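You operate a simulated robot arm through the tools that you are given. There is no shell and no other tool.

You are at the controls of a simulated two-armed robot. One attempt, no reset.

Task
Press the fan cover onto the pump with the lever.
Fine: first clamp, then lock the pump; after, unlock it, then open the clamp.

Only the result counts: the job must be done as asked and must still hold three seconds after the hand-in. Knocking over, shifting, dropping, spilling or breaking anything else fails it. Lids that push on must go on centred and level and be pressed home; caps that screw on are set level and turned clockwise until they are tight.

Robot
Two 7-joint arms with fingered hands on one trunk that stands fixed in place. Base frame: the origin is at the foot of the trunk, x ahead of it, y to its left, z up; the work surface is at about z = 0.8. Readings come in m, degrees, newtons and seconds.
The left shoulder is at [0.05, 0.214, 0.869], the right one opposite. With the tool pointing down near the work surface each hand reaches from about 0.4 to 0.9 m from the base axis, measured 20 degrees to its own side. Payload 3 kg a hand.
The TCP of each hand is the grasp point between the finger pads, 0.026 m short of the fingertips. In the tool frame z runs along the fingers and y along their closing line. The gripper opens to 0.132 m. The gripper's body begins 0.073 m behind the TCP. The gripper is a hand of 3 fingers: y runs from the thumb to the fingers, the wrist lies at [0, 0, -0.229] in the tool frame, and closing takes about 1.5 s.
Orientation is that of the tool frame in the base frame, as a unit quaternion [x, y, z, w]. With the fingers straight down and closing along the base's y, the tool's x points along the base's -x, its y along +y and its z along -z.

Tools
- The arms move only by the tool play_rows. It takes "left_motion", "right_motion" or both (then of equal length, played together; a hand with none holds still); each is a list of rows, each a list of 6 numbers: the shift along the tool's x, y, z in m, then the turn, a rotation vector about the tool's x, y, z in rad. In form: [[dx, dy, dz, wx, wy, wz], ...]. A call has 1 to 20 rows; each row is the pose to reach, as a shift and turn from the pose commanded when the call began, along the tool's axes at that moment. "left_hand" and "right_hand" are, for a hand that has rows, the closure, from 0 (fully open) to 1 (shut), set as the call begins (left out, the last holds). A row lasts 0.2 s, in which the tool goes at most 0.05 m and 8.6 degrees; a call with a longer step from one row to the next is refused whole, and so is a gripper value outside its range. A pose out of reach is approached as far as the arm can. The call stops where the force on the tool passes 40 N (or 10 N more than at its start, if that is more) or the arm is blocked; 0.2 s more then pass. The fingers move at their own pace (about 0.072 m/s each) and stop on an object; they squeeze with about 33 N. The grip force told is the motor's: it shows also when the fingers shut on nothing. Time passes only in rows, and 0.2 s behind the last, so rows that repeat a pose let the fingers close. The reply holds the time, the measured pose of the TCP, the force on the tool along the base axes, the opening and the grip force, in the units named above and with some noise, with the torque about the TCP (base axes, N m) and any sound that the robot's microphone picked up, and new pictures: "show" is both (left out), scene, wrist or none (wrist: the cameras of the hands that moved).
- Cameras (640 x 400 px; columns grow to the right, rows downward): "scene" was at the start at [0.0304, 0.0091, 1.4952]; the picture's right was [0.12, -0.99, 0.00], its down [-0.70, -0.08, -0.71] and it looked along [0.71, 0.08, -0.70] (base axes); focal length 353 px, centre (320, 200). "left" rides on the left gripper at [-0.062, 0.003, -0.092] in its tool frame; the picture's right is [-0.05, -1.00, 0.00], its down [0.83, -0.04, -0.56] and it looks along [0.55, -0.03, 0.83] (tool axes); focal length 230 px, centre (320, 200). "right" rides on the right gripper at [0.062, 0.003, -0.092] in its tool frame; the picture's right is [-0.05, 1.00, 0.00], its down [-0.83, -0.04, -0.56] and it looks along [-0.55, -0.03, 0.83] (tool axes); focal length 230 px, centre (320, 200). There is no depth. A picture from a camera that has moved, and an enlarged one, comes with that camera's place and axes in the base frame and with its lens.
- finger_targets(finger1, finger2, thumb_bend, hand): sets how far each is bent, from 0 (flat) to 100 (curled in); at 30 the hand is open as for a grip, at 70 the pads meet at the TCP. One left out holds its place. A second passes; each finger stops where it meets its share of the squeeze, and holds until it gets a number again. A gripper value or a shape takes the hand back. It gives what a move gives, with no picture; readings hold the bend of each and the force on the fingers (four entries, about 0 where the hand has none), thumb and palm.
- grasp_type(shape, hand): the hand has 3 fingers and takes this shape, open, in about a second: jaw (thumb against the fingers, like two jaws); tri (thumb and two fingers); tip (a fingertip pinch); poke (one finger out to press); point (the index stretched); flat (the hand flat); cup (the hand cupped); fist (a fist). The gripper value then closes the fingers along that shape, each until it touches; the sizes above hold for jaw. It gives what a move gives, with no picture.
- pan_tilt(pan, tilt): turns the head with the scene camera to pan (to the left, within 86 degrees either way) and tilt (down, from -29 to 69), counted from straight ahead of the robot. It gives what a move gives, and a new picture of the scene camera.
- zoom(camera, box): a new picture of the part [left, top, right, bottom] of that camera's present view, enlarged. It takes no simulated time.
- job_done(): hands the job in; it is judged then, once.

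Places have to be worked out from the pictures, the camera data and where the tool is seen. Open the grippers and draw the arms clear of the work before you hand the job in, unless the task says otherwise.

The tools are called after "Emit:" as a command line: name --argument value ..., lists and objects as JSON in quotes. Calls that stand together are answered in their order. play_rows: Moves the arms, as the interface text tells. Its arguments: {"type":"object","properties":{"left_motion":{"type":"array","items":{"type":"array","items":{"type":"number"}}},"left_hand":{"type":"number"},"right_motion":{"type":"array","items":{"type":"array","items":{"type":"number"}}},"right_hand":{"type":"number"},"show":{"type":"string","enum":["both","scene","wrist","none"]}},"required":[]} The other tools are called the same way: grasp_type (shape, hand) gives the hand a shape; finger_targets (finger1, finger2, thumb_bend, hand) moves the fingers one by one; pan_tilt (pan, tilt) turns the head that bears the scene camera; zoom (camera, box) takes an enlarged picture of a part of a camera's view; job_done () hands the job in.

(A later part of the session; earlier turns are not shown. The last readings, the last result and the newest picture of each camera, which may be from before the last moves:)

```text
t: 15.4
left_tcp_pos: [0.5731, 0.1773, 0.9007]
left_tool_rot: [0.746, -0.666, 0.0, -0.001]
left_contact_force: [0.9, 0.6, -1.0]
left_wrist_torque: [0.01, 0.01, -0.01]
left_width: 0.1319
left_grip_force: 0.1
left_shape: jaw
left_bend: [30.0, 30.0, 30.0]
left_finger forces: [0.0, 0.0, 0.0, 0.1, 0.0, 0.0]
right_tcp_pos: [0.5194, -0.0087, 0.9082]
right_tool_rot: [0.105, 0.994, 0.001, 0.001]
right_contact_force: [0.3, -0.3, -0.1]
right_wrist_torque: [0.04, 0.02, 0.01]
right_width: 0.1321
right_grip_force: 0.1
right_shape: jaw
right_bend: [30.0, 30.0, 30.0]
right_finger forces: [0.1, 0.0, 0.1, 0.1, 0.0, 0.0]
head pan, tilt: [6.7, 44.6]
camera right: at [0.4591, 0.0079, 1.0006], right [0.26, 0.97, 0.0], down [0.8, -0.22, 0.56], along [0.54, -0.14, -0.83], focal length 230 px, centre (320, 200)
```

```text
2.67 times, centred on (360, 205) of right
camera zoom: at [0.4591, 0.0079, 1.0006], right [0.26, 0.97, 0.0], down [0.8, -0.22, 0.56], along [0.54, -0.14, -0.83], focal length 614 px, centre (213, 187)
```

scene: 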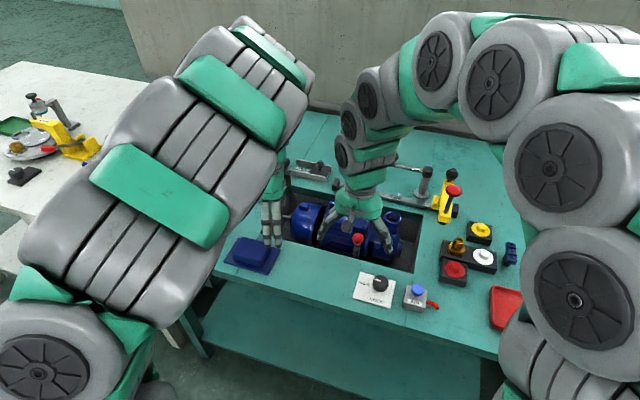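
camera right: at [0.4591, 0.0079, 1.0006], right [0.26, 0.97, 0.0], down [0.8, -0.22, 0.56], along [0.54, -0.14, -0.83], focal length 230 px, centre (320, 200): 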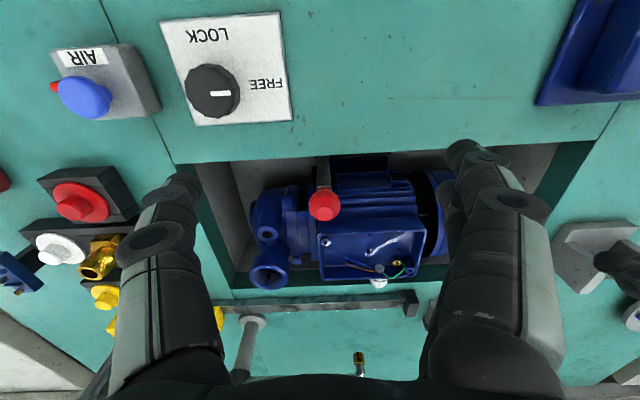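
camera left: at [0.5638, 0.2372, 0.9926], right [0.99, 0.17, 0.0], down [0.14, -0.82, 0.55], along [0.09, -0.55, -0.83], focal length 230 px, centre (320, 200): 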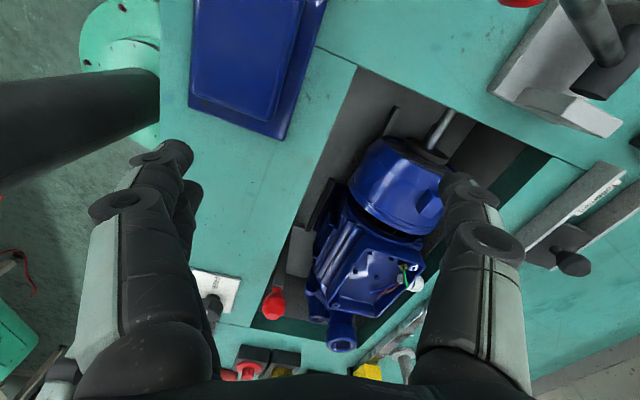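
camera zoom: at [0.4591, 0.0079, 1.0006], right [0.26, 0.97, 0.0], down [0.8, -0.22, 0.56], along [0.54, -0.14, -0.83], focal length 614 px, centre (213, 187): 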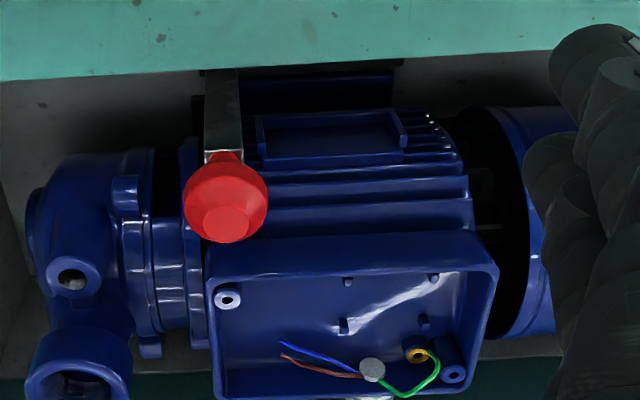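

The whole L-bar slides along bench x: its foot block moved about 16 mm to the motor foot while the rail stayed put. I'll close the right hand, set it behind the ball, and push gently until it stops firmly.

Emit:
play_rows --right_motion '[[0.006, 0, 0, 0, 0, 0], [0.012, 0, 0, 0, 0, 0], [0.012, 0, 0, 0, 0, 0], [0.012, 0, 0, 0, 0, 0], [0.012, 0, 0, 0, 0, 0], [0.012, 0, 0, 0, 0, 0], [0.012, 0, 0, 0, 0, 0], [0.012, 0, 0, 0, 0, 0], [0.012, -0.002, 0.018, 0, 0, 0], [0.012, -0.002, 0.036, 0, 0, 0], [0.012, -0.002, 0.053, 0, 0, 0]]' --right_hand 1 --show "both"

Emit:
zoom --camera "left" --box '[200, 200, 360, 340]'

```text
t: 17.8
left_tcp_pos: [0.5741, 0.1769, 0.901]
left_tool_rot: [0.747, -0.665, 0.0, 0.001]
left_contact_force: [0.4, -0.3, 0.0]
left_wrist_torque: [0.02, 0.02, 0.0]
left_width: 0.1318
left_grip_force: 0.1
left_shape: jaw
left_bend: [30.0, 30.0, 30.0]
left_finger forces: [0.0, 0.0, 0.0, 0.1, 0.1, 0.0]
right_tcp_pos: [0.5066, -0.0084, 0.8574]
right_tool_rot: [0.105, 0.994, 0.001, 0.001]
right_contact_force: [0.0, 0.2, 0.2]
right_wrist_torque: [0.0, 0.0, -0.01]
right_width: 0.0
right_grip_force: 32.9
right_shape: jaw
right_bend: [68.0, 68.0, 74.0]
right_finger forces: [0.0, 0.1, 0.0, 0.0, 0.0, 0.0]
head pan, tilt: [6.7, 44.6]
camera right: at [0.4459, 0.0075, 0.9487], right [0.26, 0.97, 0.0], down [0.8, -0.22, 0.56], along [0.54, -0.14, -0.83], focal length 230 px, centre (320, 200)
```

scene: 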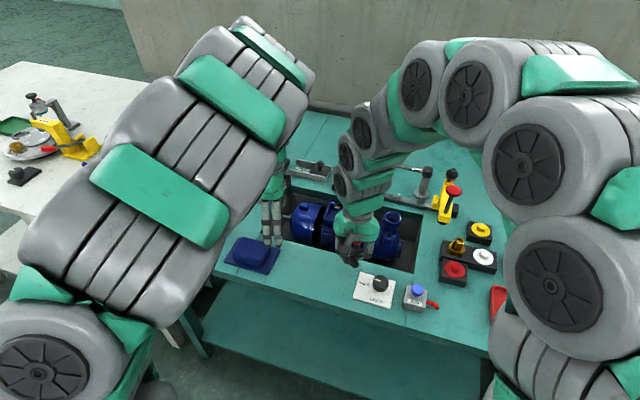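
right: 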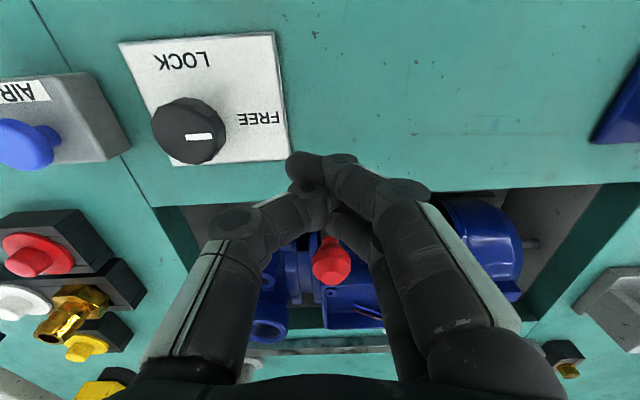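

```text
2.86 times, centred on (280, 270) of left
camera zoom: at [0.564, 0.2372, 0.9926], right [0.99, 0.17, 0.0], down [0.14, -0.82, 0.56], along [0.09, -0.55, -0.83], focal length 657 px, centre (434, 0)
```

zoom: 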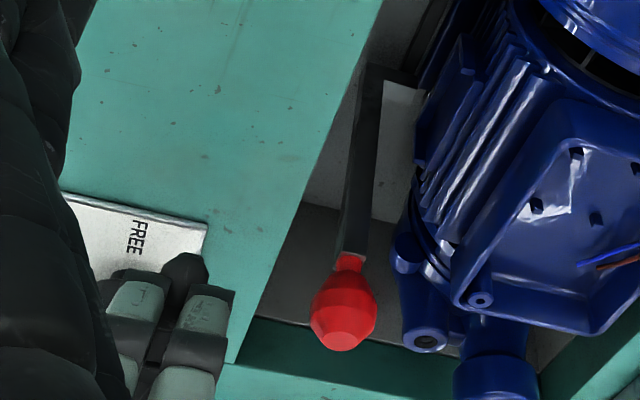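

The closed fingers sit behind the ball with about 25 mm of clearance. I'll push forward slowly, shifted 4 mm to centre on the ball.

Emit:
play_rows --right_motion '[[-0.006, 0.002, 0, 0, 0, 0], [-0.012, 0.004, 0, 0, 0, 0], [-0.018, 0.004, 0, 0, 0, 0], [-0.022, 0.004, 0, 0, 0, 0], [-0.025, 0.004, 0, 0, 0, 0], [-0.028, 0.004, 0, 0, 0, 0], [-0.031, 0.004, 0, 0, 0, 0], [-0.034, 0.004, 0, 0, 0, 0], [-0.037, 0.004, 0, 0, 0, 0], [-0.037, 0.004, 0, 0, 0, 0]]' --show "wrist"

Emit:
zoom --camera "left" --box '[255, 170, 365, 325]'

Emit:
zoom --camera "left" --box '[285, 170, 365, 240]'

```text
t: 20.0
left_tcp_pos: [0.5757, 0.177, 0.9001]
left_tool_rot: [0.746, -0.666, 0.001, 0.0]
left_contact_force: [-1.2, 0.4, -0.2]
left_wrist_torque: [-0.04, -0.01, 0.01]
left_width: 0.1321
left_grip_force: 0.1
left_shape: jaw
left_bend: [30.0, 30.0, 30.0]
left_finger forces: [0.1, 0.0, 0.1, 0.0, 0.0, 0.0]
right_tcp_pos: [0.5444, -0.0107, 0.8562]
right_tool_rot: [0.105, 0.994, 0.0, 0.0]
right_contact_force: [-0.4, 0.4, 0.2]
right_wrist_torque: [0.02, 0.01, 0.03]
right_width: 0.0
right_grip_force: 33.2
right_shape: jaw
right_bend: [68.0, 68.0, 74.0]
right_finger forces: [0.0, 0.0, 0.0, 0.0, 0.0, 0.1]
head pan, tilt: [6.7, 44.6]
camera right: at [0.4841, 0.0046, 0.948], right [0.26, 0.97, 0.0], down [0.8, -0.22, 0.56], along [0.54, -0.14, -0.83], focal length 230 px, centre (320, 200)
```

right: 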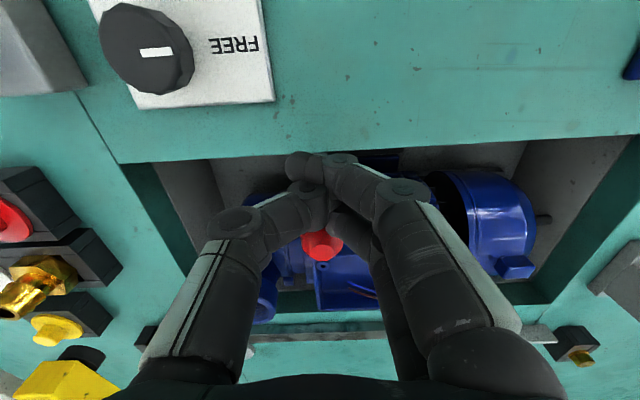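

```text
2.58 times, centred on (310, 248) of left
camera zoom: at [0.564, 0.2372, 0.9927], right [0.99, 0.17, 0.0], down [0.14, -0.82, 0.56], along [0.09, -0.55, -0.83], focal length 594 px, centre (346, 77)
```

zoom: 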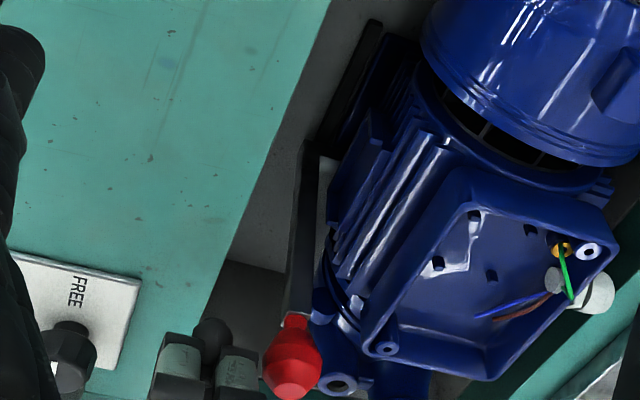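

```text
5.71 times, centred on (325, 205) of left
camera zoom: at [0.564, 0.2372, 0.9927], right [0.99, 0.17, 0.0], down [0.14, -0.82, 0.56], along [0.09, -0.55, -0.83], focal length 1315 px, centre (291, 171)
```

zoom: 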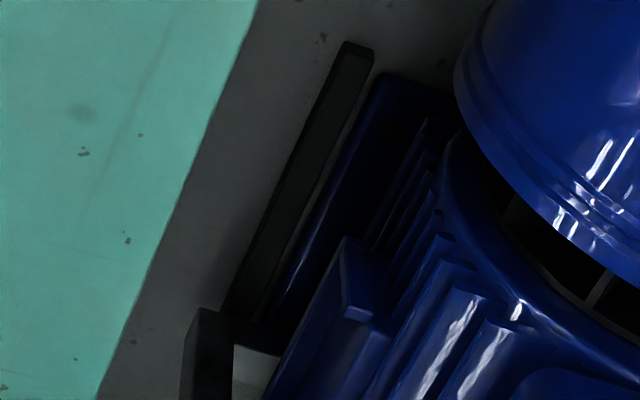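

The lever slid another 13 mm or so with no measurable force. I'll keep pushing slowly until it meets resistance.

Emit:
play_rows --right_motion '[[-0.003, 0, 0, 0, 0, 0], [-0.006, 0, 0, 0, 0, 0], [-0.009, 0, 0, 0, 0, 0], [-0.012, 0, 0, 0, 0, 0], [-0.012, 0, 0, 0, 0, 0]]' --show "wrist"

Emit:
zoom --camera "left" --box '[255, 170, 365, 325]'

Emit:
zoom --camera "scene" --box '[270, 180, 430, 280]'

```text
t: 21.2
left_tcp_pos: [0.5747, 0.1768, 0.9]
left_tool_rot: [0.747, -0.665, 0.0, 0.0]
left_contact_force: [-0.1, 0.5, 0.3]
left_wrist_torque: [0.04, -0.01, 0.01]
left_width: 0.132
left_grip_force: 0.0
left_shape: jaw
left_bend: [30.0, 30.0, 30.0]
left_finger forces: [0.0, 0.0, 0.0, 0.0, 0.0, 0.1]
right_tcp_pos: [0.5549, -0.0137, 0.8556]
right_tool_rot: [0.106, 0.994, -0.001, -0.002]
right_contact_force: [-23.1, 5.0, 0.9]
right_wrist_torque: [0.04, 0.14, 0.01]
right_width: 0.0
right_grip_force: 32.8
right_shape: jaw
right_bend: [68.0, 68.0, 74.0]
right_finger forces: [0.1, 32.7, 0.1, 0.0, 0.1, 0.0]
head pan, tilt: [6.7, 44.6]
camera right: at [0.4935, 0.0022, 0.9475], right [0.26, 0.97, 0.0], down [0.81, -0.22, 0.55], along [0.53, -0.14, -0.83], focal length 230 px, centre (320, 200)
```

right: 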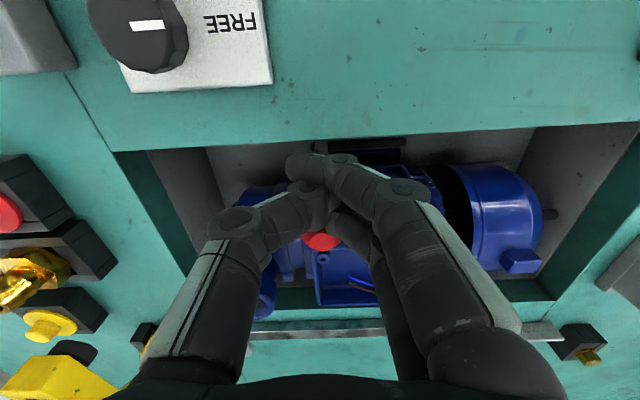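

```text
2.58 times, centred on (310, 248) of left
camera zoom: at [0.5637, 0.2374, 0.9928], right [0.99, 0.17, 0.0], down [0.14, -0.82, 0.56], along [0.09, -0.55, -0.83], focal length 594 px, centre (346, 77)
```

zoom: 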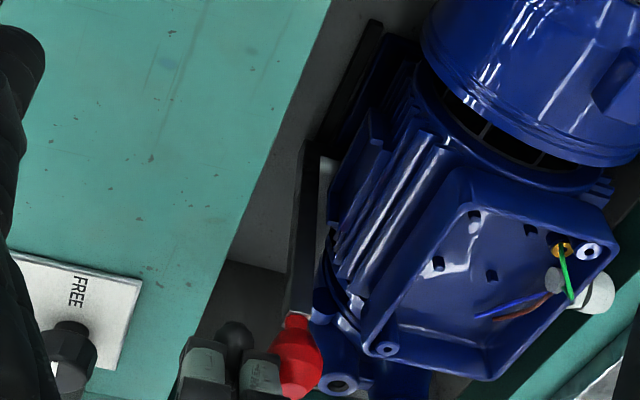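

```text
4.00 times, centred on (350, 230) of scene
camera zoom: at [0.03, 0.0092, 1.4952], right [0.12, -0.99, 0.0], down [-0.7, -0.08, -0.71], along [0.71, 0.08, -0.7], focal length 1411 px, centre (200, 80)
```

zoom: 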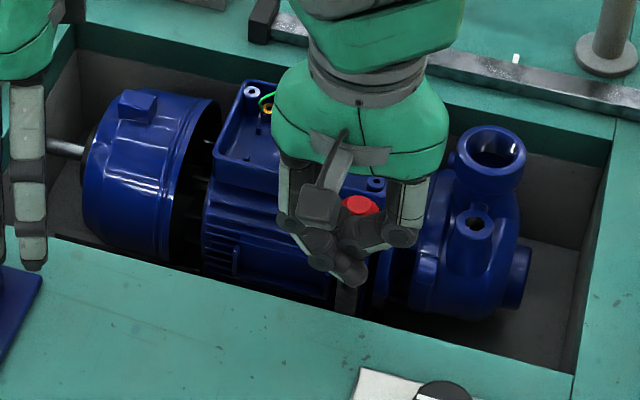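

Resistance rose to 23 N with the ball stopped at x≈0.583. I'll push 3 mm more to confirm this is a firm stop.

Emit:
play_rows --right_motion '[[-0.0015, 0, 0, 0, 0, 0], [-0.003, 0, 0, 0, 0, 0], [-0.003, 0, 0, 0, 0, 0]]' --show "none"

Emit:
zoom --camera "left" --box '[255, 170, 365, 325]'

```text
t: 21.7
left_tcp_pos: [0.5748, 0.1765, 0.9008]
left_tool_rot: [0.746, -0.666, 0.0, 0.0]
left_contact_force: [0.5, -0.3, -1.3]
left_wrist_torque: [0.0, 0.0, 0.0]
left_width: 0.1322
left_grip_force: 0.0
left_shape: jaw
left_bend: [30.0, 30.0, 30.0]
left_finger forces: [0.0, 0.1, 0.0, 0.0, 0.0, 0.0]
right_tcp_pos: [0.5531, -0.0144, 0.8552]
right_tool_rot: [0.105, 0.994, -0.001, -0.006]
right_contact_force: [-12.4, 4.5, 4.7]
right_wrist_torque: [0.03, 0.04, 0.02]
right_width: 0.0
right_grip_force: 33.2
right_shape: jaw
right_bend: [68.0, 69.0, 74.0]
right_finger forces: [0.0, 22.9, 0.1, 0.0, 0.0, 0.0]
head pan, tilt: [6.7, 44.6]
stopped in row 2 (right hand): the force on the tool passed its limit at 43 N (the readings are from after the stop); the commanded pose is now the measured one
```

```text
2.58 times, centred on (310, 248) of left
camera zoom: at [0.564, 0.2372, 0.9928], right [0.99, 0.16, 0.0], down [0.14, -0.82, 0.56], along [0.09, -0.55, -0.83], focal length 594 px, centre (346, 77)
```

zoom: 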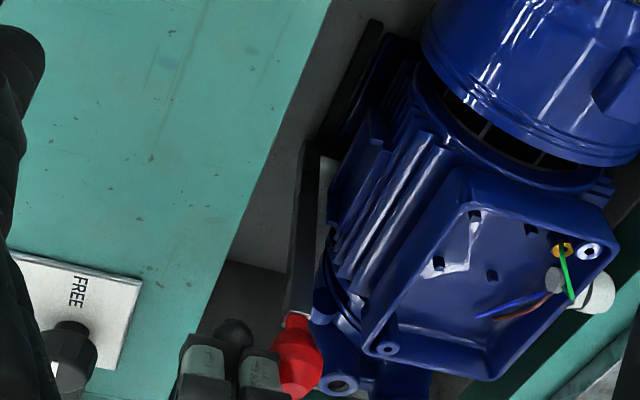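

The slider hit a firm stop at 43 N, so the pump is clamped. I'll back the hand off, lift it, and open it partway on the way to the FREE/LOCK dial, whose top I place at (0.465, -0.072, 0.831).

Emit:
play_rows --right_motion '[[0.01, 0, 0, 0, -0.006, 0], [0.022, 0, -0.002, 0, -0.012, 0], [0.03, 0, -0.03, 0, -0.012, 0], [0.045, -0.03, -0.05, 0, -0.012, 0], [0.06, -0.055, -0.06, 0, -0.012, 0], [0.0741, -0.0747, -0.06, 0, -0.012, 0]]' --right_hand 0.45 --show "both"

```text
t: 23.1
left_tcp_pos: [0.5747, 0.1767, 0.9001]
left_tool_rot: [0.746, -0.666, 0.0, 0.001]
left_contact_force: [0.6, -0.5, 0.2]
left_wrist_torque: [0.03, 0.04, 0.0]
left_width: 0.1322
left_grip_force: 0.1
left_shape: jaw
left_bend: [30.0, 30.0, 30.0]
left_finger forces: [0.0, 0.0, 0.1, 0.1, 0.0, 0.1]
right_tcp_pos: [0.4669, -0.0713, 0.9141]
right_tool_rot: [0.104, 0.995, -0.001, 0.002]
right_contact_force: [0.2, -0.6, 0.2]
right_wrist_torque: [0.0, 0.0, 0.01]
right_width: 0.0722
right_grip_force: 0.1
right_shape: jaw
right_bend: [72.0, 72.0, 70.0]
right_finger forces: [0.1, 0.0, 0.1, 0.1, 0.1, 0.1]
head pan, tilt: [6.7, 44.6]
camera right: at [0.4055, -0.0549, 1.006], right [0.26, 0.97, 0.0], down [0.8, -0.21, 0.56], along [0.54, -0.15, -0.83], focal length 230 px, centre (320, 200)
```

scene: 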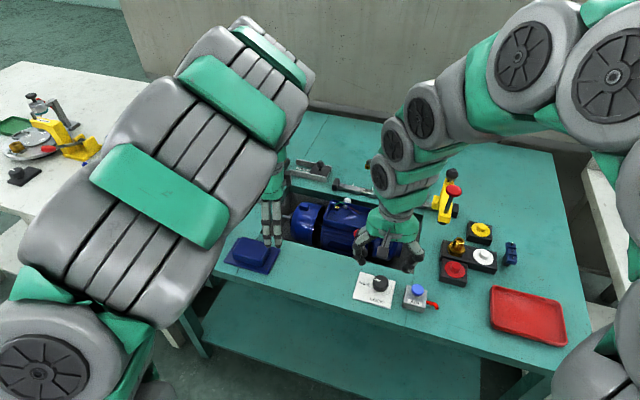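
right: 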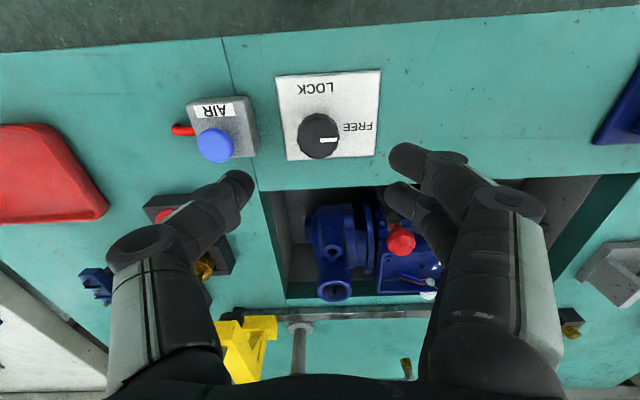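

The dial is just ahead of the hand. Before turning it I'll check with the left camera that the clamp stayed home.

Emit:
zoom --camera "left" --box '[255, 170, 365, 325]'

Emit:
zoom --camera "right" --box '[260, 60, 400, 170]'

Emit:
zoom --camera "scene" --box '[340, 250, 450, 320]'

```text
2.58 times, centred on (310, 248) of left
camera zoom: at [0.5639, 0.2372, 0.9927], right [0.99, 0.17, 0.0], down [0.14, -0.82, 0.56], along [0.09, -0.55, -0.83], focal length 594 px, centre (346, 77)
```

zoom: 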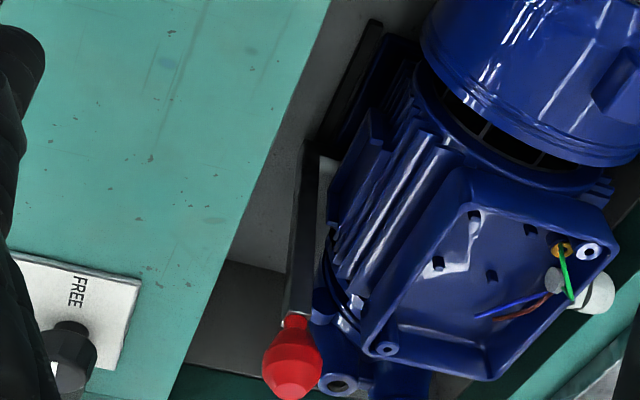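

```text
3.64 times, centred on (330, 115) of right
camera zoom: at [0.4055, -0.0549, 1.006], right [0.26, 0.97, 0.0], down [0.8, -0.21, 0.56], along [0.54, -0.15, -0.83], focal length 837 px, centre (284, 509)
```

zoom: 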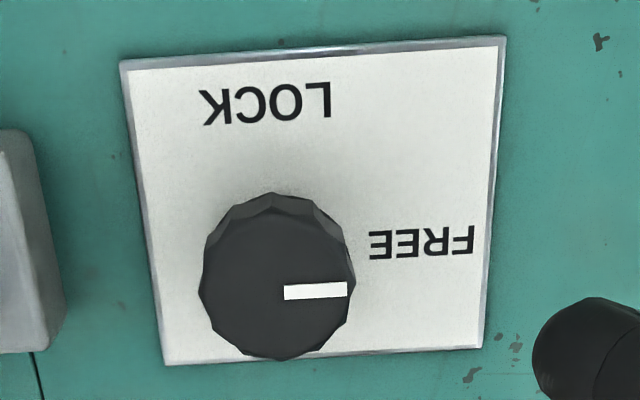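

```text
5.71 times, centred on (395, 285) of scene
camera zoom: at [0.0303, 0.0091, 1.4952], right [0.12, -0.99, 0.0], down [-0.7, -0.08, -0.71], along [0.71, 0.08, -0.7], focal length 2016 px, centre (-109, -286)
```

zoom: 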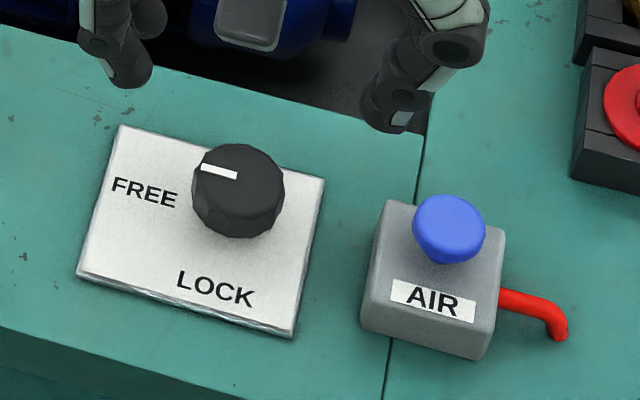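

The clamp is still home. Now I'll pre-turn the right hand 45° clockwise above the dial, so a 90° counter-clockwise turn is comfortable, and come down a little.

Emit:
play_rows --right_motion '[[0.0006, 0, 0.005, 0, 0, 0.131], [0.0012, -0.0005, 0.01, 0, 0, 0.262], [0.0018, -0.001, 0.015, 0, 0, 0.393], [0.0024, -0.001, 0.02, 0, 0, 0.524], [0.003, -0.0015, 0.025, 0, 0, 0.655], [0.0037, -0.0018, 0.03, 0, 0, 0.785]]' --right_hand 0.45 --show "both"

```text
t: 24.5
left_tcp_pos: [0.5751, 0.1766, 0.9009]
left_tool_rot: [0.746, -0.665, 0.0, 0.0]
left_contact_force: [-0.2, 0.8, 0.4]
left_wrist_torque: [-0.01, 0.01, 0.0]
left_width: 0.1318
left_grip_force: 0.0
left_shape: jaw
left_bend: [30.0, 30.0, 30.0]
left_finger forces: [0.0, 0.0, 0.0, 0.2, 0.0, 0.1]
right_tcp_pos: [0.4633, -0.0724, 0.8856]
right_tool_rot: [0.479, 0.878, -0.001, 0.003]
right_contact_force: [0.4, -0.1, 0.5]
right_wrist_torque: [-0.01, 0.01, 0.02]
right_width: 0.0722
right_grip_force: 0.0
right_shape: jaw
right_bend: [72.0, 72.0, 70.0]
right_finger forces: [0.0, 0.1, 0.0, 0.0, 0.1, 0.0]
head pan, tilt: [6.7, 44.6]
camera right: at [0.431, -0.0188, 0.977], right [0.87, 0.5, 0.0], down [0.41, -0.72, 0.56], along [0.28, -0.48, -0.83], focal length 230 px, centre (320, 200)
```

scene: 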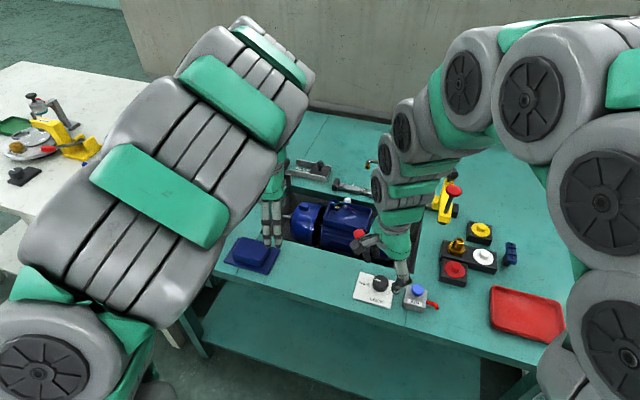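
right: 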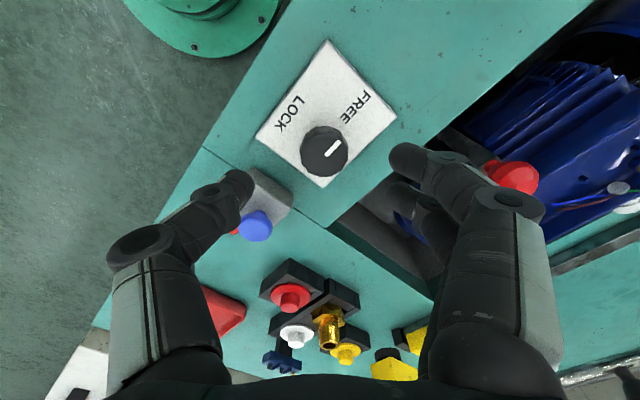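

At 45° the thumb would sweep across the AIR box and its button. To keep clear of it I'll try the mirror-image start instead: turn 90° further at this height, so the 90° counter-clockwise turn sweeps past the robot side.

Emit:
play_rows --right_motion '[[0, 0, -0.01, 0, 0, 0.131], [0, 0, -0.015, 0, 0, 0.262], [0, 0, -0.015, 0, 0, 0.393], [0, 0, -0.015, 0, 0, 0.524], [0, 0, -0.015, 0, 0, 0.655], [0, 0, -0.015, 0, 0, 0.785], [0, 0, -0.015, 0, 0, 0.916], [0, 0, -0.015, 0, 0, 1.047], [0, 0, -0.015, 0, 0, 1.178], [0, 0, -0.015, 0, 0, 1.309], [0, 0, -0.015, 0, 0, 1.44], [0, 0, -0.015, 0, 0, 1.571]]' --right_hand 0.45 --show "both"

```text
t: 27.1
left_tcp_pos: [0.5731, 0.1755, 0.9003]
left_tool_rot: [0.746, -0.666, -0.001, 0.001]
left_contact_force: [0.1, -0.4, 0.3]
left_wrist_torque: [0.02, 0.02, 0.0]
left_width: 0.1321
left_grip_force: 0.0
left_shape: jaw
left_bend: [30.0, 30.0, 30.0]
left_finger forces: [0.1, 0.0, 0.1, 0.0, 0.1, 0.0]
right_tcp_pos: [0.4622, -0.0723, 0.8999]
right_tool_rot: [0.959, 0.282, 0.002, 0.003]
right_contact_force: [-0.2, -0.5, 0.3]
right_wrist_torque: [-0.02, -0.01, 0.01]
right_width: 0.0722
right_grip_force: 0.1
right_shape: jaw
right_bend: [72.0, 72.0, 70.0]
right_finger forces: [0.1, 0.1, 0.0, 0.0, 0.0, 0.0]
head pan, tilt: [6.7, 44.6]
camera right: at [0.5149, -0.041, 0.9918], right [0.5, -0.87, 0.01], down [-0.72, -0.41, 0.55], along [-0.48, -0.28, -0.83], focal length 230 px, centre (320, 200)
```

scene: 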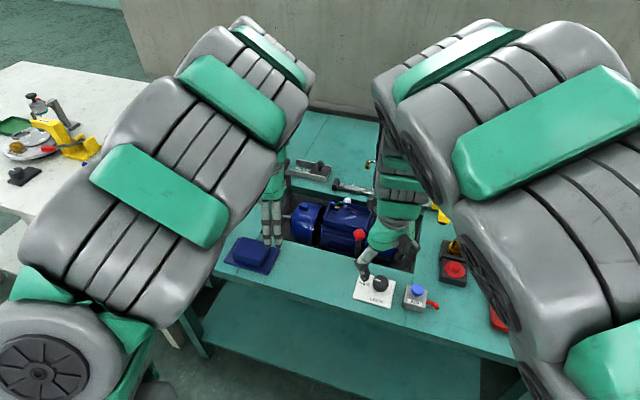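
right: 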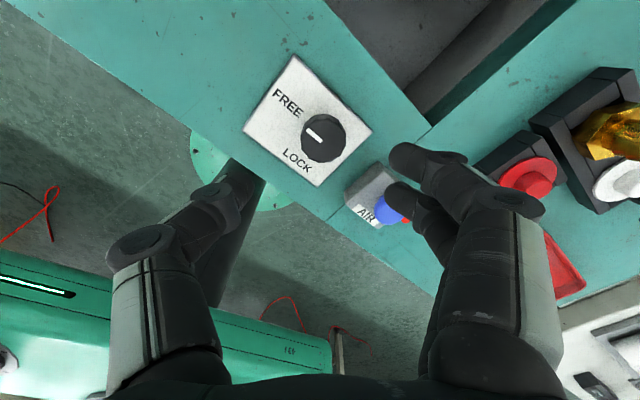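

The wrist reached that yaw. I'll descend partway to z≈0.862, still above the dial top, with a slightly narrower opening, and check the centring.

Emit:
play_rows --right_motion '[[0.0014, 0.0004, 0.019, 0, 0, 0], [0.0028, 0.0008, 0.038, 0, 0, 0], [0.0028, 0.0008, 0.038, 0, 0, 0]]' --right_hand 0.52 --show "wrist"

Emit:
zoom --camera "right" --box '[220, 80, 460, 230]'

Emit:
zoom --camera "scene" --box '[340, 230, 450, 320]'

```text
t: 27.9
left_tcp_pos: [0.5739, 0.176, 0.9009]
left_tool_rot: [0.746, -0.666, 0.0, 0.0]
left_contact_force: [-0.2, -0.3, 0.2]
left_wrist_torque: [0.01, 0.0, 0.02]
left_width: 0.1317
left_grip_force: 0.1
left_shape: jaw
left_bend: [30.0, 30.0, 30.0]
left_finger forces: [0.0, 0.0, 0.0, 0.1, 0.0, 0.0]
right_tcp_pos: [0.4663, -0.0718, 0.8626]
right_tool_rot: [0.959, 0.283, 0.002, 0.002]
right_contact_force: [-0.1, -0.6, 0.0]
right_wrist_torque: [0.0, 0.02, -0.01]
right_width: 0.0639
right_grip_force: 0.0
right_shape: jaw
right_bend: [73.0, 73.0, 70.0]
right_finger forces: [0.1, 0.0, 0.0, 0.0, 0.0, 0.0]
head pan, tilt: [6.7, 44.6]
camera right: at [0.5184, -0.0397, 0.9542], right [0.5, -0.87, 0.01], down [-0.72, -0.41, 0.55], along [-0.48, -0.28, -0.83], focal length 230 px, centre (320, 200)
```

right: 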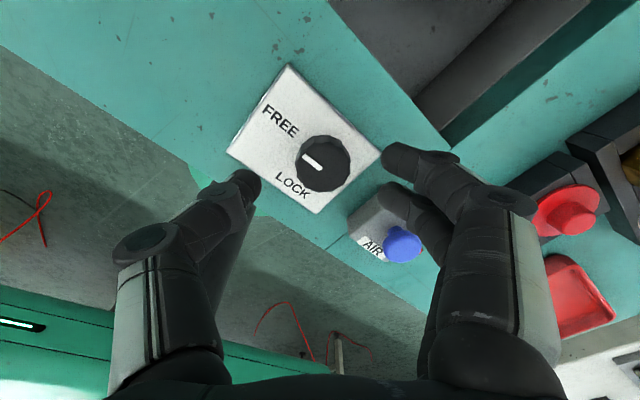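

```text
2.67 times, centred on (340, 155) of right
camera zoom: at [0.5184, -0.0397, 0.9542], right [0.5, -0.87, 0.01], down [-0.72, -0.41, 0.55], along [-0.48, -0.28, -0.83], focal length 614 px, centre (267, 320)
```

zoom: 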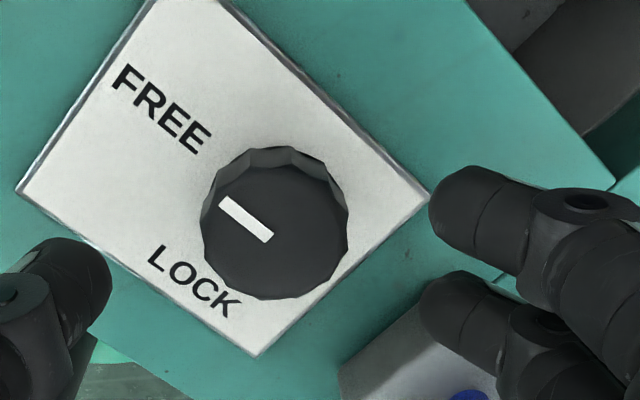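

```text
4.44 times, centred on (395, 275) of scene
camera zoom: at [0.0304, 0.0091, 1.4952], right [0.12, -0.99, 0.0], down [-0.7, -0.08, -0.71], along [0.71, 0.08, -0.7], focal length 1568 px, centre (-13, -133)
```

zoom: 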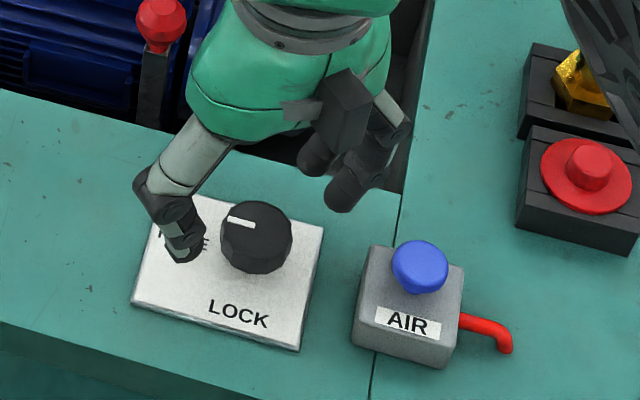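

The two views agree that the dial centre is (0.465, -0.072) and its top is at z≈0.822, with the fingers straddling it and clear of the AIR box. I'll descend to z≈0.833 and close on it.

Emit:
play_rows --right_motion '[[-0.001, 0, 0.01, 0, 0, 0], [-0.001, 0, 0.02, 0, 0, 0], [-0.001, 0, 0.0295, 0, 0, 0], [-0.001, 0, 0.0295, 0, 0, 0]]' --right_hand 0.52 --show "wrist"

Emit:
zoom --camera "scene" --box '[340, 230, 450, 320]'

```text
t: 28.9
left_tcp_pos: [0.5746, 0.1762, 0.9007]
left_tool_rot: [0.746, -0.666, 0.0, 0.0]
left_contact_force: [0.2, -0.3, 0.9]
left_wrist_torque: [-0.03, -0.03, 0.02]
left_width: 0.1317
left_grip_force: 0.0
left_shape: jaw
left_bend: [30.0, 30.0, 30.0]
left_finger forces: [0.1, 0.1, 0.1, 0.1, 0.0, 0.0]
right_tcp_pos: [0.466, -0.0726, 0.8349]
right_tool_rot: [0.959, 0.284, 0.002, 0.003]
right_contact_force: [0.0, -0.5, 0.1]
right_wrist_torque: [-0.02, 0.0, -0.03]
right_width: 0.0643
right_grip_force: 0.1
right_shape: jaw
right_bend: [73.0, 73.0, 70.0]
right_finger forces: [0.0, 0.0, 0.0, 0.0, 0.1, 0.1]
head pan, tilt: [6.7, 44.6]
camera right: at [0.5181, -0.0418, 0.9253], right [0.5, -0.87, 0.01], down [-0.72, -0.41, 0.55], along [-0.48, -0.28, -0.83], focal length 230 px, centre (320, 200)
```

right: 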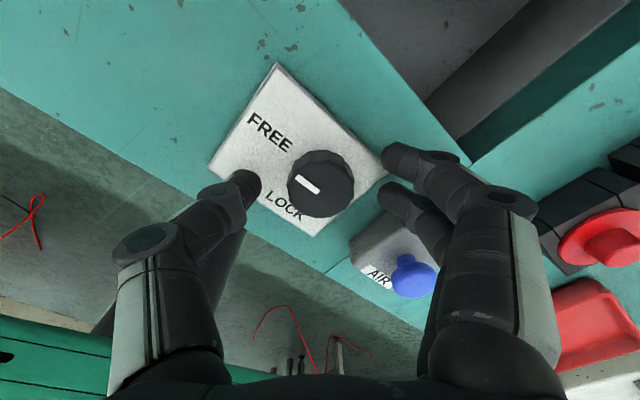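

```text
4.44 times, centred on (395, 275) of scene
camera zoom: at [0.0304, 0.0091, 1.4952], right [0.12, -0.99, 0.0], down [-0.7, -0.08, -0.71], along [0.71, 0.08, -0.7], focal length 1568 px, centre (-13, -133)
```

zoom: 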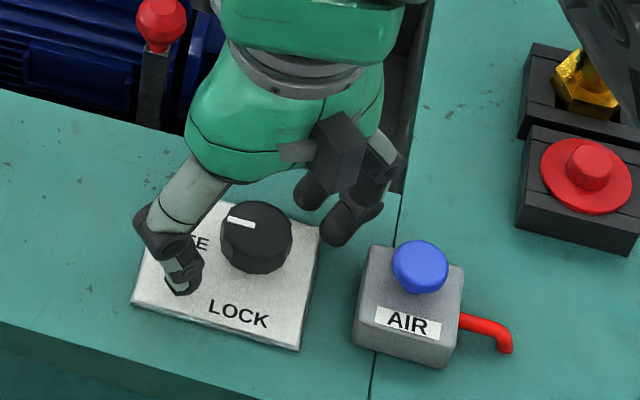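

The fingers are around the dial with no contact. Closing the grip on it now.

Emit:
play_rows --right_motion '[[0, 0, 0.0015, 0, 0, 0], [0, 0, 0.0015, 0, 0, 0], [0, 0, 0.0015, 0, 0, 0], [0, 0, 0.0015, 0, 0, 0], [0, 0, 0.0015, 0, 0, 0]]' --right_hand 1 --show "wrist"

```text
t: 30.1
left_tcp_pos: [0.5747, 0.1763, 0.8998]
left_tool_rot: [0.746, -0.666, 0.0, 0.0]
left_contact_force: [-0.5, 0.6, 0.0]
left_wrist_torque: [0.01, -0.04, -0.01]
left_width: 0.132
left_grip_force: 0.0
left_shape: jaw
left_bend: [30.0, 30.0, 30.0]
left_finger forces: [0.0, 0.1, 0.0, 0.0, 0.0, 0.1]
right_tcp_pos: [0.4655, -0.0737, 0.8312]
right_tool_rot: [0.959, 0.283, 0.002, 0.003]
right_contact_force: [-0.6, 0.1, -2.2]
right_wrist_torque: [0.01, 0.0, 0.01]
right_width: 0.0247
right_grip_force: 33.2
right_shape: jaw
right_bend: [73.0, 73.0, 70.0]
right_finger forces: [14.9, 14.9, 0.1, 0.0, 29.8, 0.0]
head pan, tilt: [6.7, 44.6]
camera right: at [0.518, -0.0416, 0.9241], right [0.5, -0.87, 0.01], down [-0.72, -0.41, 0.55], along [-0.48, -0.28, -0.83], focal length 230 px, centre (320, 200)
```

right: 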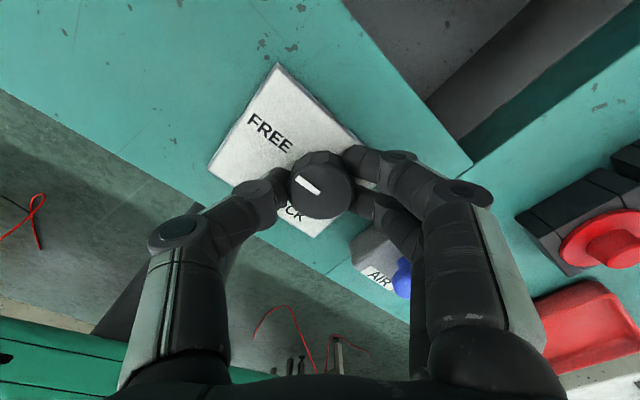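

The grip is balanced and holds the dial. I'll turn 45° counter-clockwise first and check the dial's mark.

Emit:
play_rows --right_motion '[[0, 0, 0, 0, 0, -0.131], [0, 0, 0, 0, 0, -0.262], [0, 0, 0, 0, 0, -0.393], [0, 0, 0, 0, 0, -0.524], [0, 0, 0, 0, 0, -0.655], [0, 0, 0, 0, 0, -0.785]]' --show "wrist"

```text
t: 31.5
left_tcp_pos: [0.574, 0.1772, 0.8995]
left_tool_rot: [0.746, -0.666, 0.0, 0.0]
left_contact_force: [0.0, 0.4, -0.5]
left_wrist_torque: [0.02, 0.0, 0.02]
left_width: 0.1319
left_grip_force: 0.0
left_shape: jaw
left_bend: [30.0, 30.0, 30.0]
left_finger forces: [0.0, 0.0, 0.1, 0.0, 0.0, 0.0]
right_tcp_pos: [0.4645, -0.0743, 0.8322]
right_tool_rot: [0.777, 0.629, 0.002, 0.004]
right_contact_force: [3.1, -9.1, 6.9]
right_wrist_torque: [-0.13, -0.04, -0.01]
right_width: 0.0244
right_grip_force: 32.7
right_shape: jaw
right_bend: [73.0, 73.0, 70.0]
right_finger forces: [17.1, 21.0, 0.0, 0.1, 30.9, 0.0]
head pan, tilt: [6.7, 44.6]
camera right: at [0.4799, -0.0131, 0.9233], right [0.97, -0.26, 0.01], down [-0.22, -0.8, 0.56], along [-0.14, -0.54, -0.83], focal length 230 px, centre (320, 200)
```

right: 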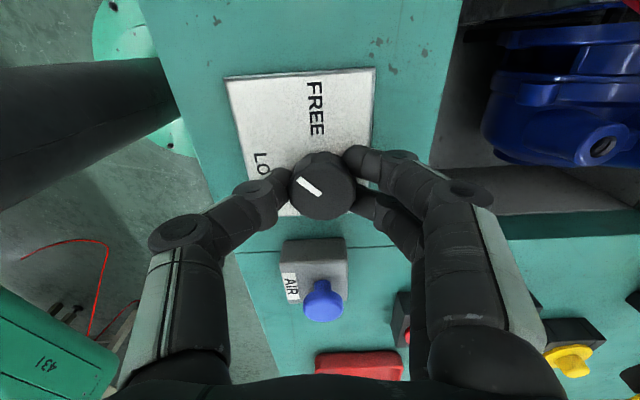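

The mark has turned with the hand and now points midway between FREE and LOCK. I'll finish the remaining 45°.

Emit:
play_rows --right_motion '[[0, 0, 0, 0, 0, -0.131], [0, 0, 0, 0, 0, -0.262], [0, 0, 0, 0, 0, -0.393], [0, 0, 0, 0, 0, -0.524], [0, 0, 0, 0, 0, -0.655], [0, 0, 0, 0, 0, -0.785], [0, 0, 0, 0, 0, -0.785]]' --show "wrist"

Emit:
zoom --camera "scene" --box '[340, 230, 450, 320]'

Emit:
zoom --camera "right" --box '[220, 90, 420, 230]'

```text
t: 33.1
left_tcp_pos: [0.5748, 0.1765, 0.9005]
left_tool_rot: [0.746, -0.666, -0.001, 0.0]
left_contact_force: [1.1, 0.9, 0.0]
left_wrist_torque: [0.03, -0.02, 0.01]
left_width: 0.1321
left_grip_force: 0.0
left_shape: jaw
left_bend: [30.0, 30.0, 30.0]
left_finger forces: [0.0, 0.1, 0.1, 0.1, 0.0, 0.0]
right_tcp_pos: [0.4652, -0.0727, 0.8328]
right_tool_rot: [0.478, 0.879, 0.0, 0.004]
right_contact_force: [13.8, -19.9, 8.8]
right_wrist_torque: [-0.29, -0.22, -0.02]
right_width: 0.0248
right_grip_force: 33.2
right_shape: jaw
right_bend: [73.0, 73.0, 70.0]
right_finger forces: [13.5, 24.2, 0.1, 0.1, 32.7, 0.1]
head pan, tilt: [6.7, 44.6]
camera right: at [0.4334, -0.0196, 0.9229], right [0.87, 0.5, 0.0], down [0.41, -0.72, 0.56], along [0.28, -0.48, -0.83], focal length 230 px, centre (320, 200)
```

right: 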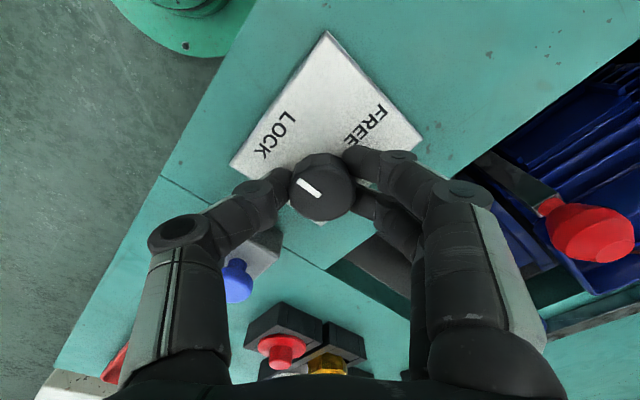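

```text
4.44 times, centred on (395, 275) of scene
camera zoom: at [0.0305, 0.0088, 1.4952], right [0.12, -0.99, 0.0], down [-0.7, -0.08, -0.71], along [0.71, 0.08, -0.7], focal length 1568 px, centre (-13, -133)
```

zoom: 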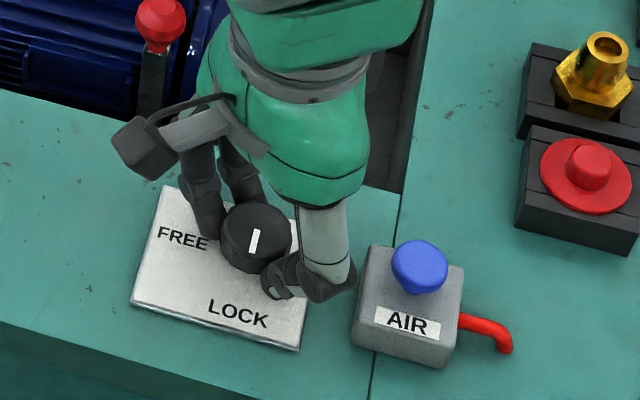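

```text
2.86 times, centred on (320, 160) of right
camera zoom: at [0.4334, -0.0196, 0.9229], right [0.87, 0.5, 0.0], down [0.41, -0.72, 0.56], along [0.28, -0.48, -0.83], focal length 657 px, centre (320, 314)
```

zoom: 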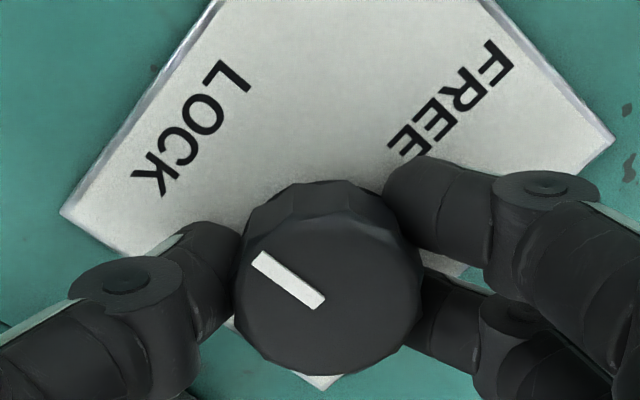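

The mark now points squarely at LOCK. I'll open just enough to release, because the thumb is beside the AIR box, and lift straight up.

Emit:
play_rows --right_motion '[[0, 0, 0, 0, 0, 0], [0, 0, 0, 0, 0, 0], [0, 0, 0, 0, 0, 0], [0, 0, -0.015, 0, 0, 0], [0, 0, -0.035, 0, 0, 0], [0, 0, -0.06, 0, 0, 0], [0, 0, -0.09, 0, 0, 0]]' --right_hand 0.6 --show "wrist"

Emit:
zoom --camera "scene" --box '[340, 230, 450, 320]'

```text
t: 34.7
left_tcp_pos: [0.5744, 0.1768, 0.9015]
left_tool_rot: [0.746, -0.666, 0.0, 0.0]
left_contact_force: [0.4, -0.6, -0.3]
left_wrist_torque: [0.0, -0.01, -0.02]
left_width: 0.1319
left_grip_force: 0.1
left_shape: jaw
left_bend: [30.0, 30.0, 30.0]
left_finger forces: [0.1, 0.1, 0.0, 0.0, 0.0, 0.0]
right_tcp_pos: [0.4661, -0.0728, 0.9221]
right_tool_rot: [0.478, 0.878, 0.0, 0.003]
right_contact_force: [0.7, -0.1, 1.0]
right_wrist_torque: [0.0, 0.01, 0.0]
right_width: 0.0524
right_grip_force: 0.0
right_shape: jaw
right_bend: [73.0, 73.0, 70.0]
right_finger forces: [0.0, 0.0, 0.0, 0.0, 0.0, 0.0]
head pan, tilt: [6.7, 44.6]
camera right: at [0.4337, -0.0186, 1.0131], right [0.87, 0.5, 0.0], down [0.41, -0.72, 0.56], along [0.28, -0.48, -0.83], focal length 230 px, centre (320, 200)
```

right: 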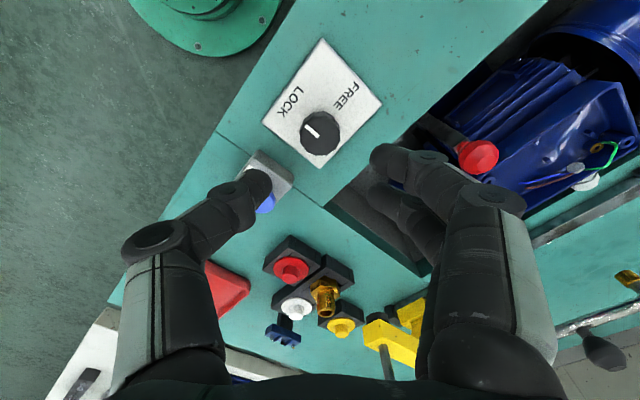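

```text
4.44 times, centred on (395, 275) of scene
camera zoom: at [0.0303, 0.0091, 1.4952], right [0.12, -0.99, 0.0], down [-0.7, -0.08, -0.71], along [0.71, 0.08, -0.7], focal length 1568 px, centre (-13, -133)
```

zoom: 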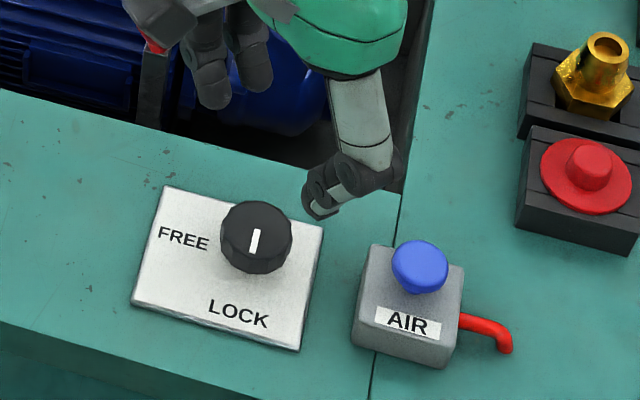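

The dial is released, and I'll verify the mark's direction from the right camera.

Emit:
zoom --camera "right" --box '[250, 30, 400, 180]'

Emit:
zoom --camera "left" --box '[255, 170, 365, 325]'

Emit:
zoom --camera "left" --box '[340, 60, 640, 250]'

```text
2.67 times, centred on (325, 105) of right
camera zoom: at [0.4337, -0.0186, 1.0131], right [0.87, 0.5, 0.0], down [0.41, -0.72, 0.56], along [0.28, -0.48, -0.83], focal length 614 px, centre (307, 453)
```

zoom: 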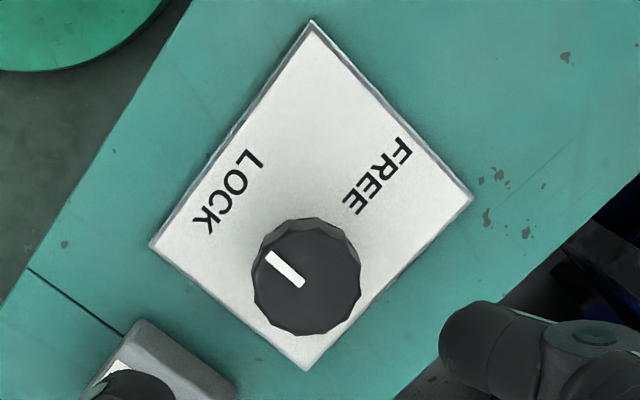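

```text
2.58 times, centred on (310, 248) of left
camera zoom: at [0.564, 0.2372, 0.9927], right [0.99, 0.17, 0.0], down [0.14, -0.82, 0.56], along [0.09, -0.55, -0.83], focal length 594 px, centre (346, 77)
```

zoom: 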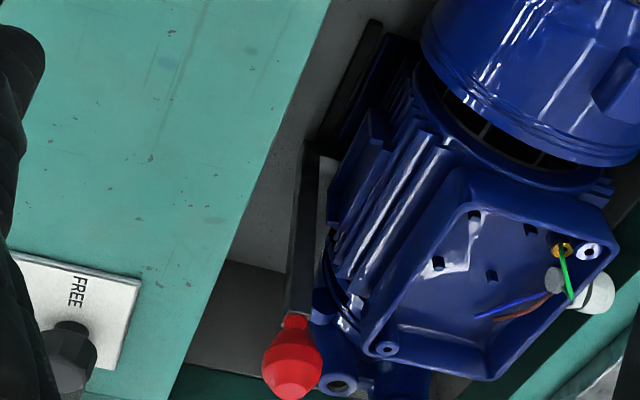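

```text
2.11 times, centred on (490, 155) of left
camera zoom: at [0.564, 0.2372, 0.9927], right [0.99, 0.17, 0.0], down [0.14, -0.82, 0.56], along [0.09, -0.55, -0.83], focal length 484 px, centre (-38, 295)
```

zoom: 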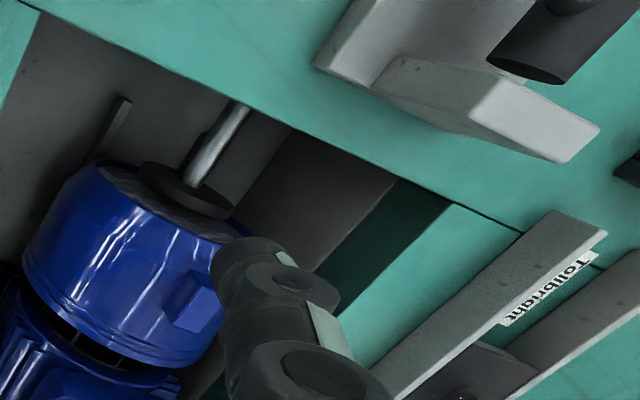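

By calculation the mark is within about 3° of the LOCK direction. I'll take a tighter zoom to be sure of the angle.

Emit:
zoom --camera "right" --box '[295, 100, 345, 160]'

Emit:
zoom --camera "scene" --box '[365, 265, 395, 300]'

```text
6.67 times, centred on (320, 130) of right
camera zoom: at [0.4337, -0.0186, 1.0131], right [0.87, 0.5, 0.0], down [0.41, -0.72, 0.56], along [0.28, -0.48, -0.83], focal length 1534 px, centre (320, 667)
```

zoom: 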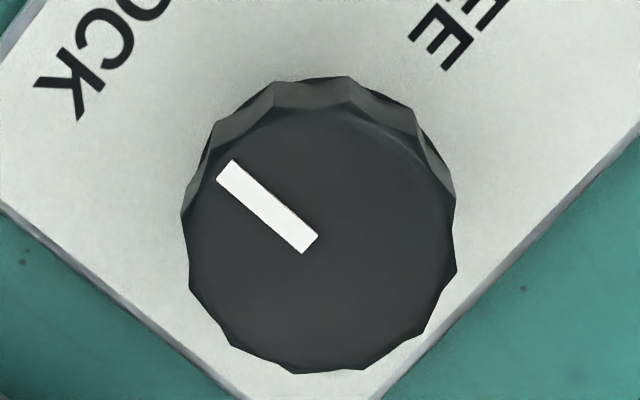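

```text
11.43 times, centred on (380, 282) of scene
camera zoom: at [0.0303, 0.0091, 1.4952], right [0.12, -0.99, 0.0], down [-0.7, -0.08, -0.71], along [0.71, 0.08, -0.7], focal length 4032 px, centre (-366, -743)
```

zoom: 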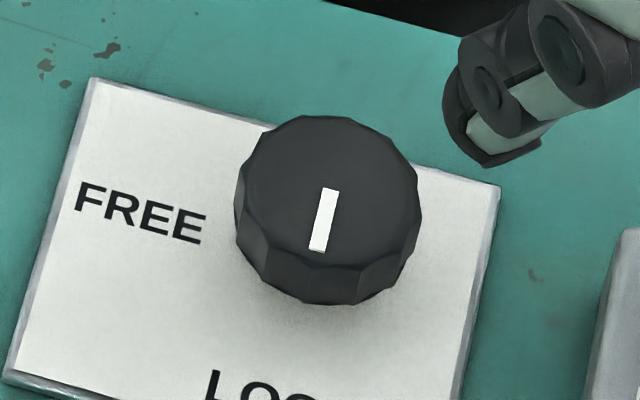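

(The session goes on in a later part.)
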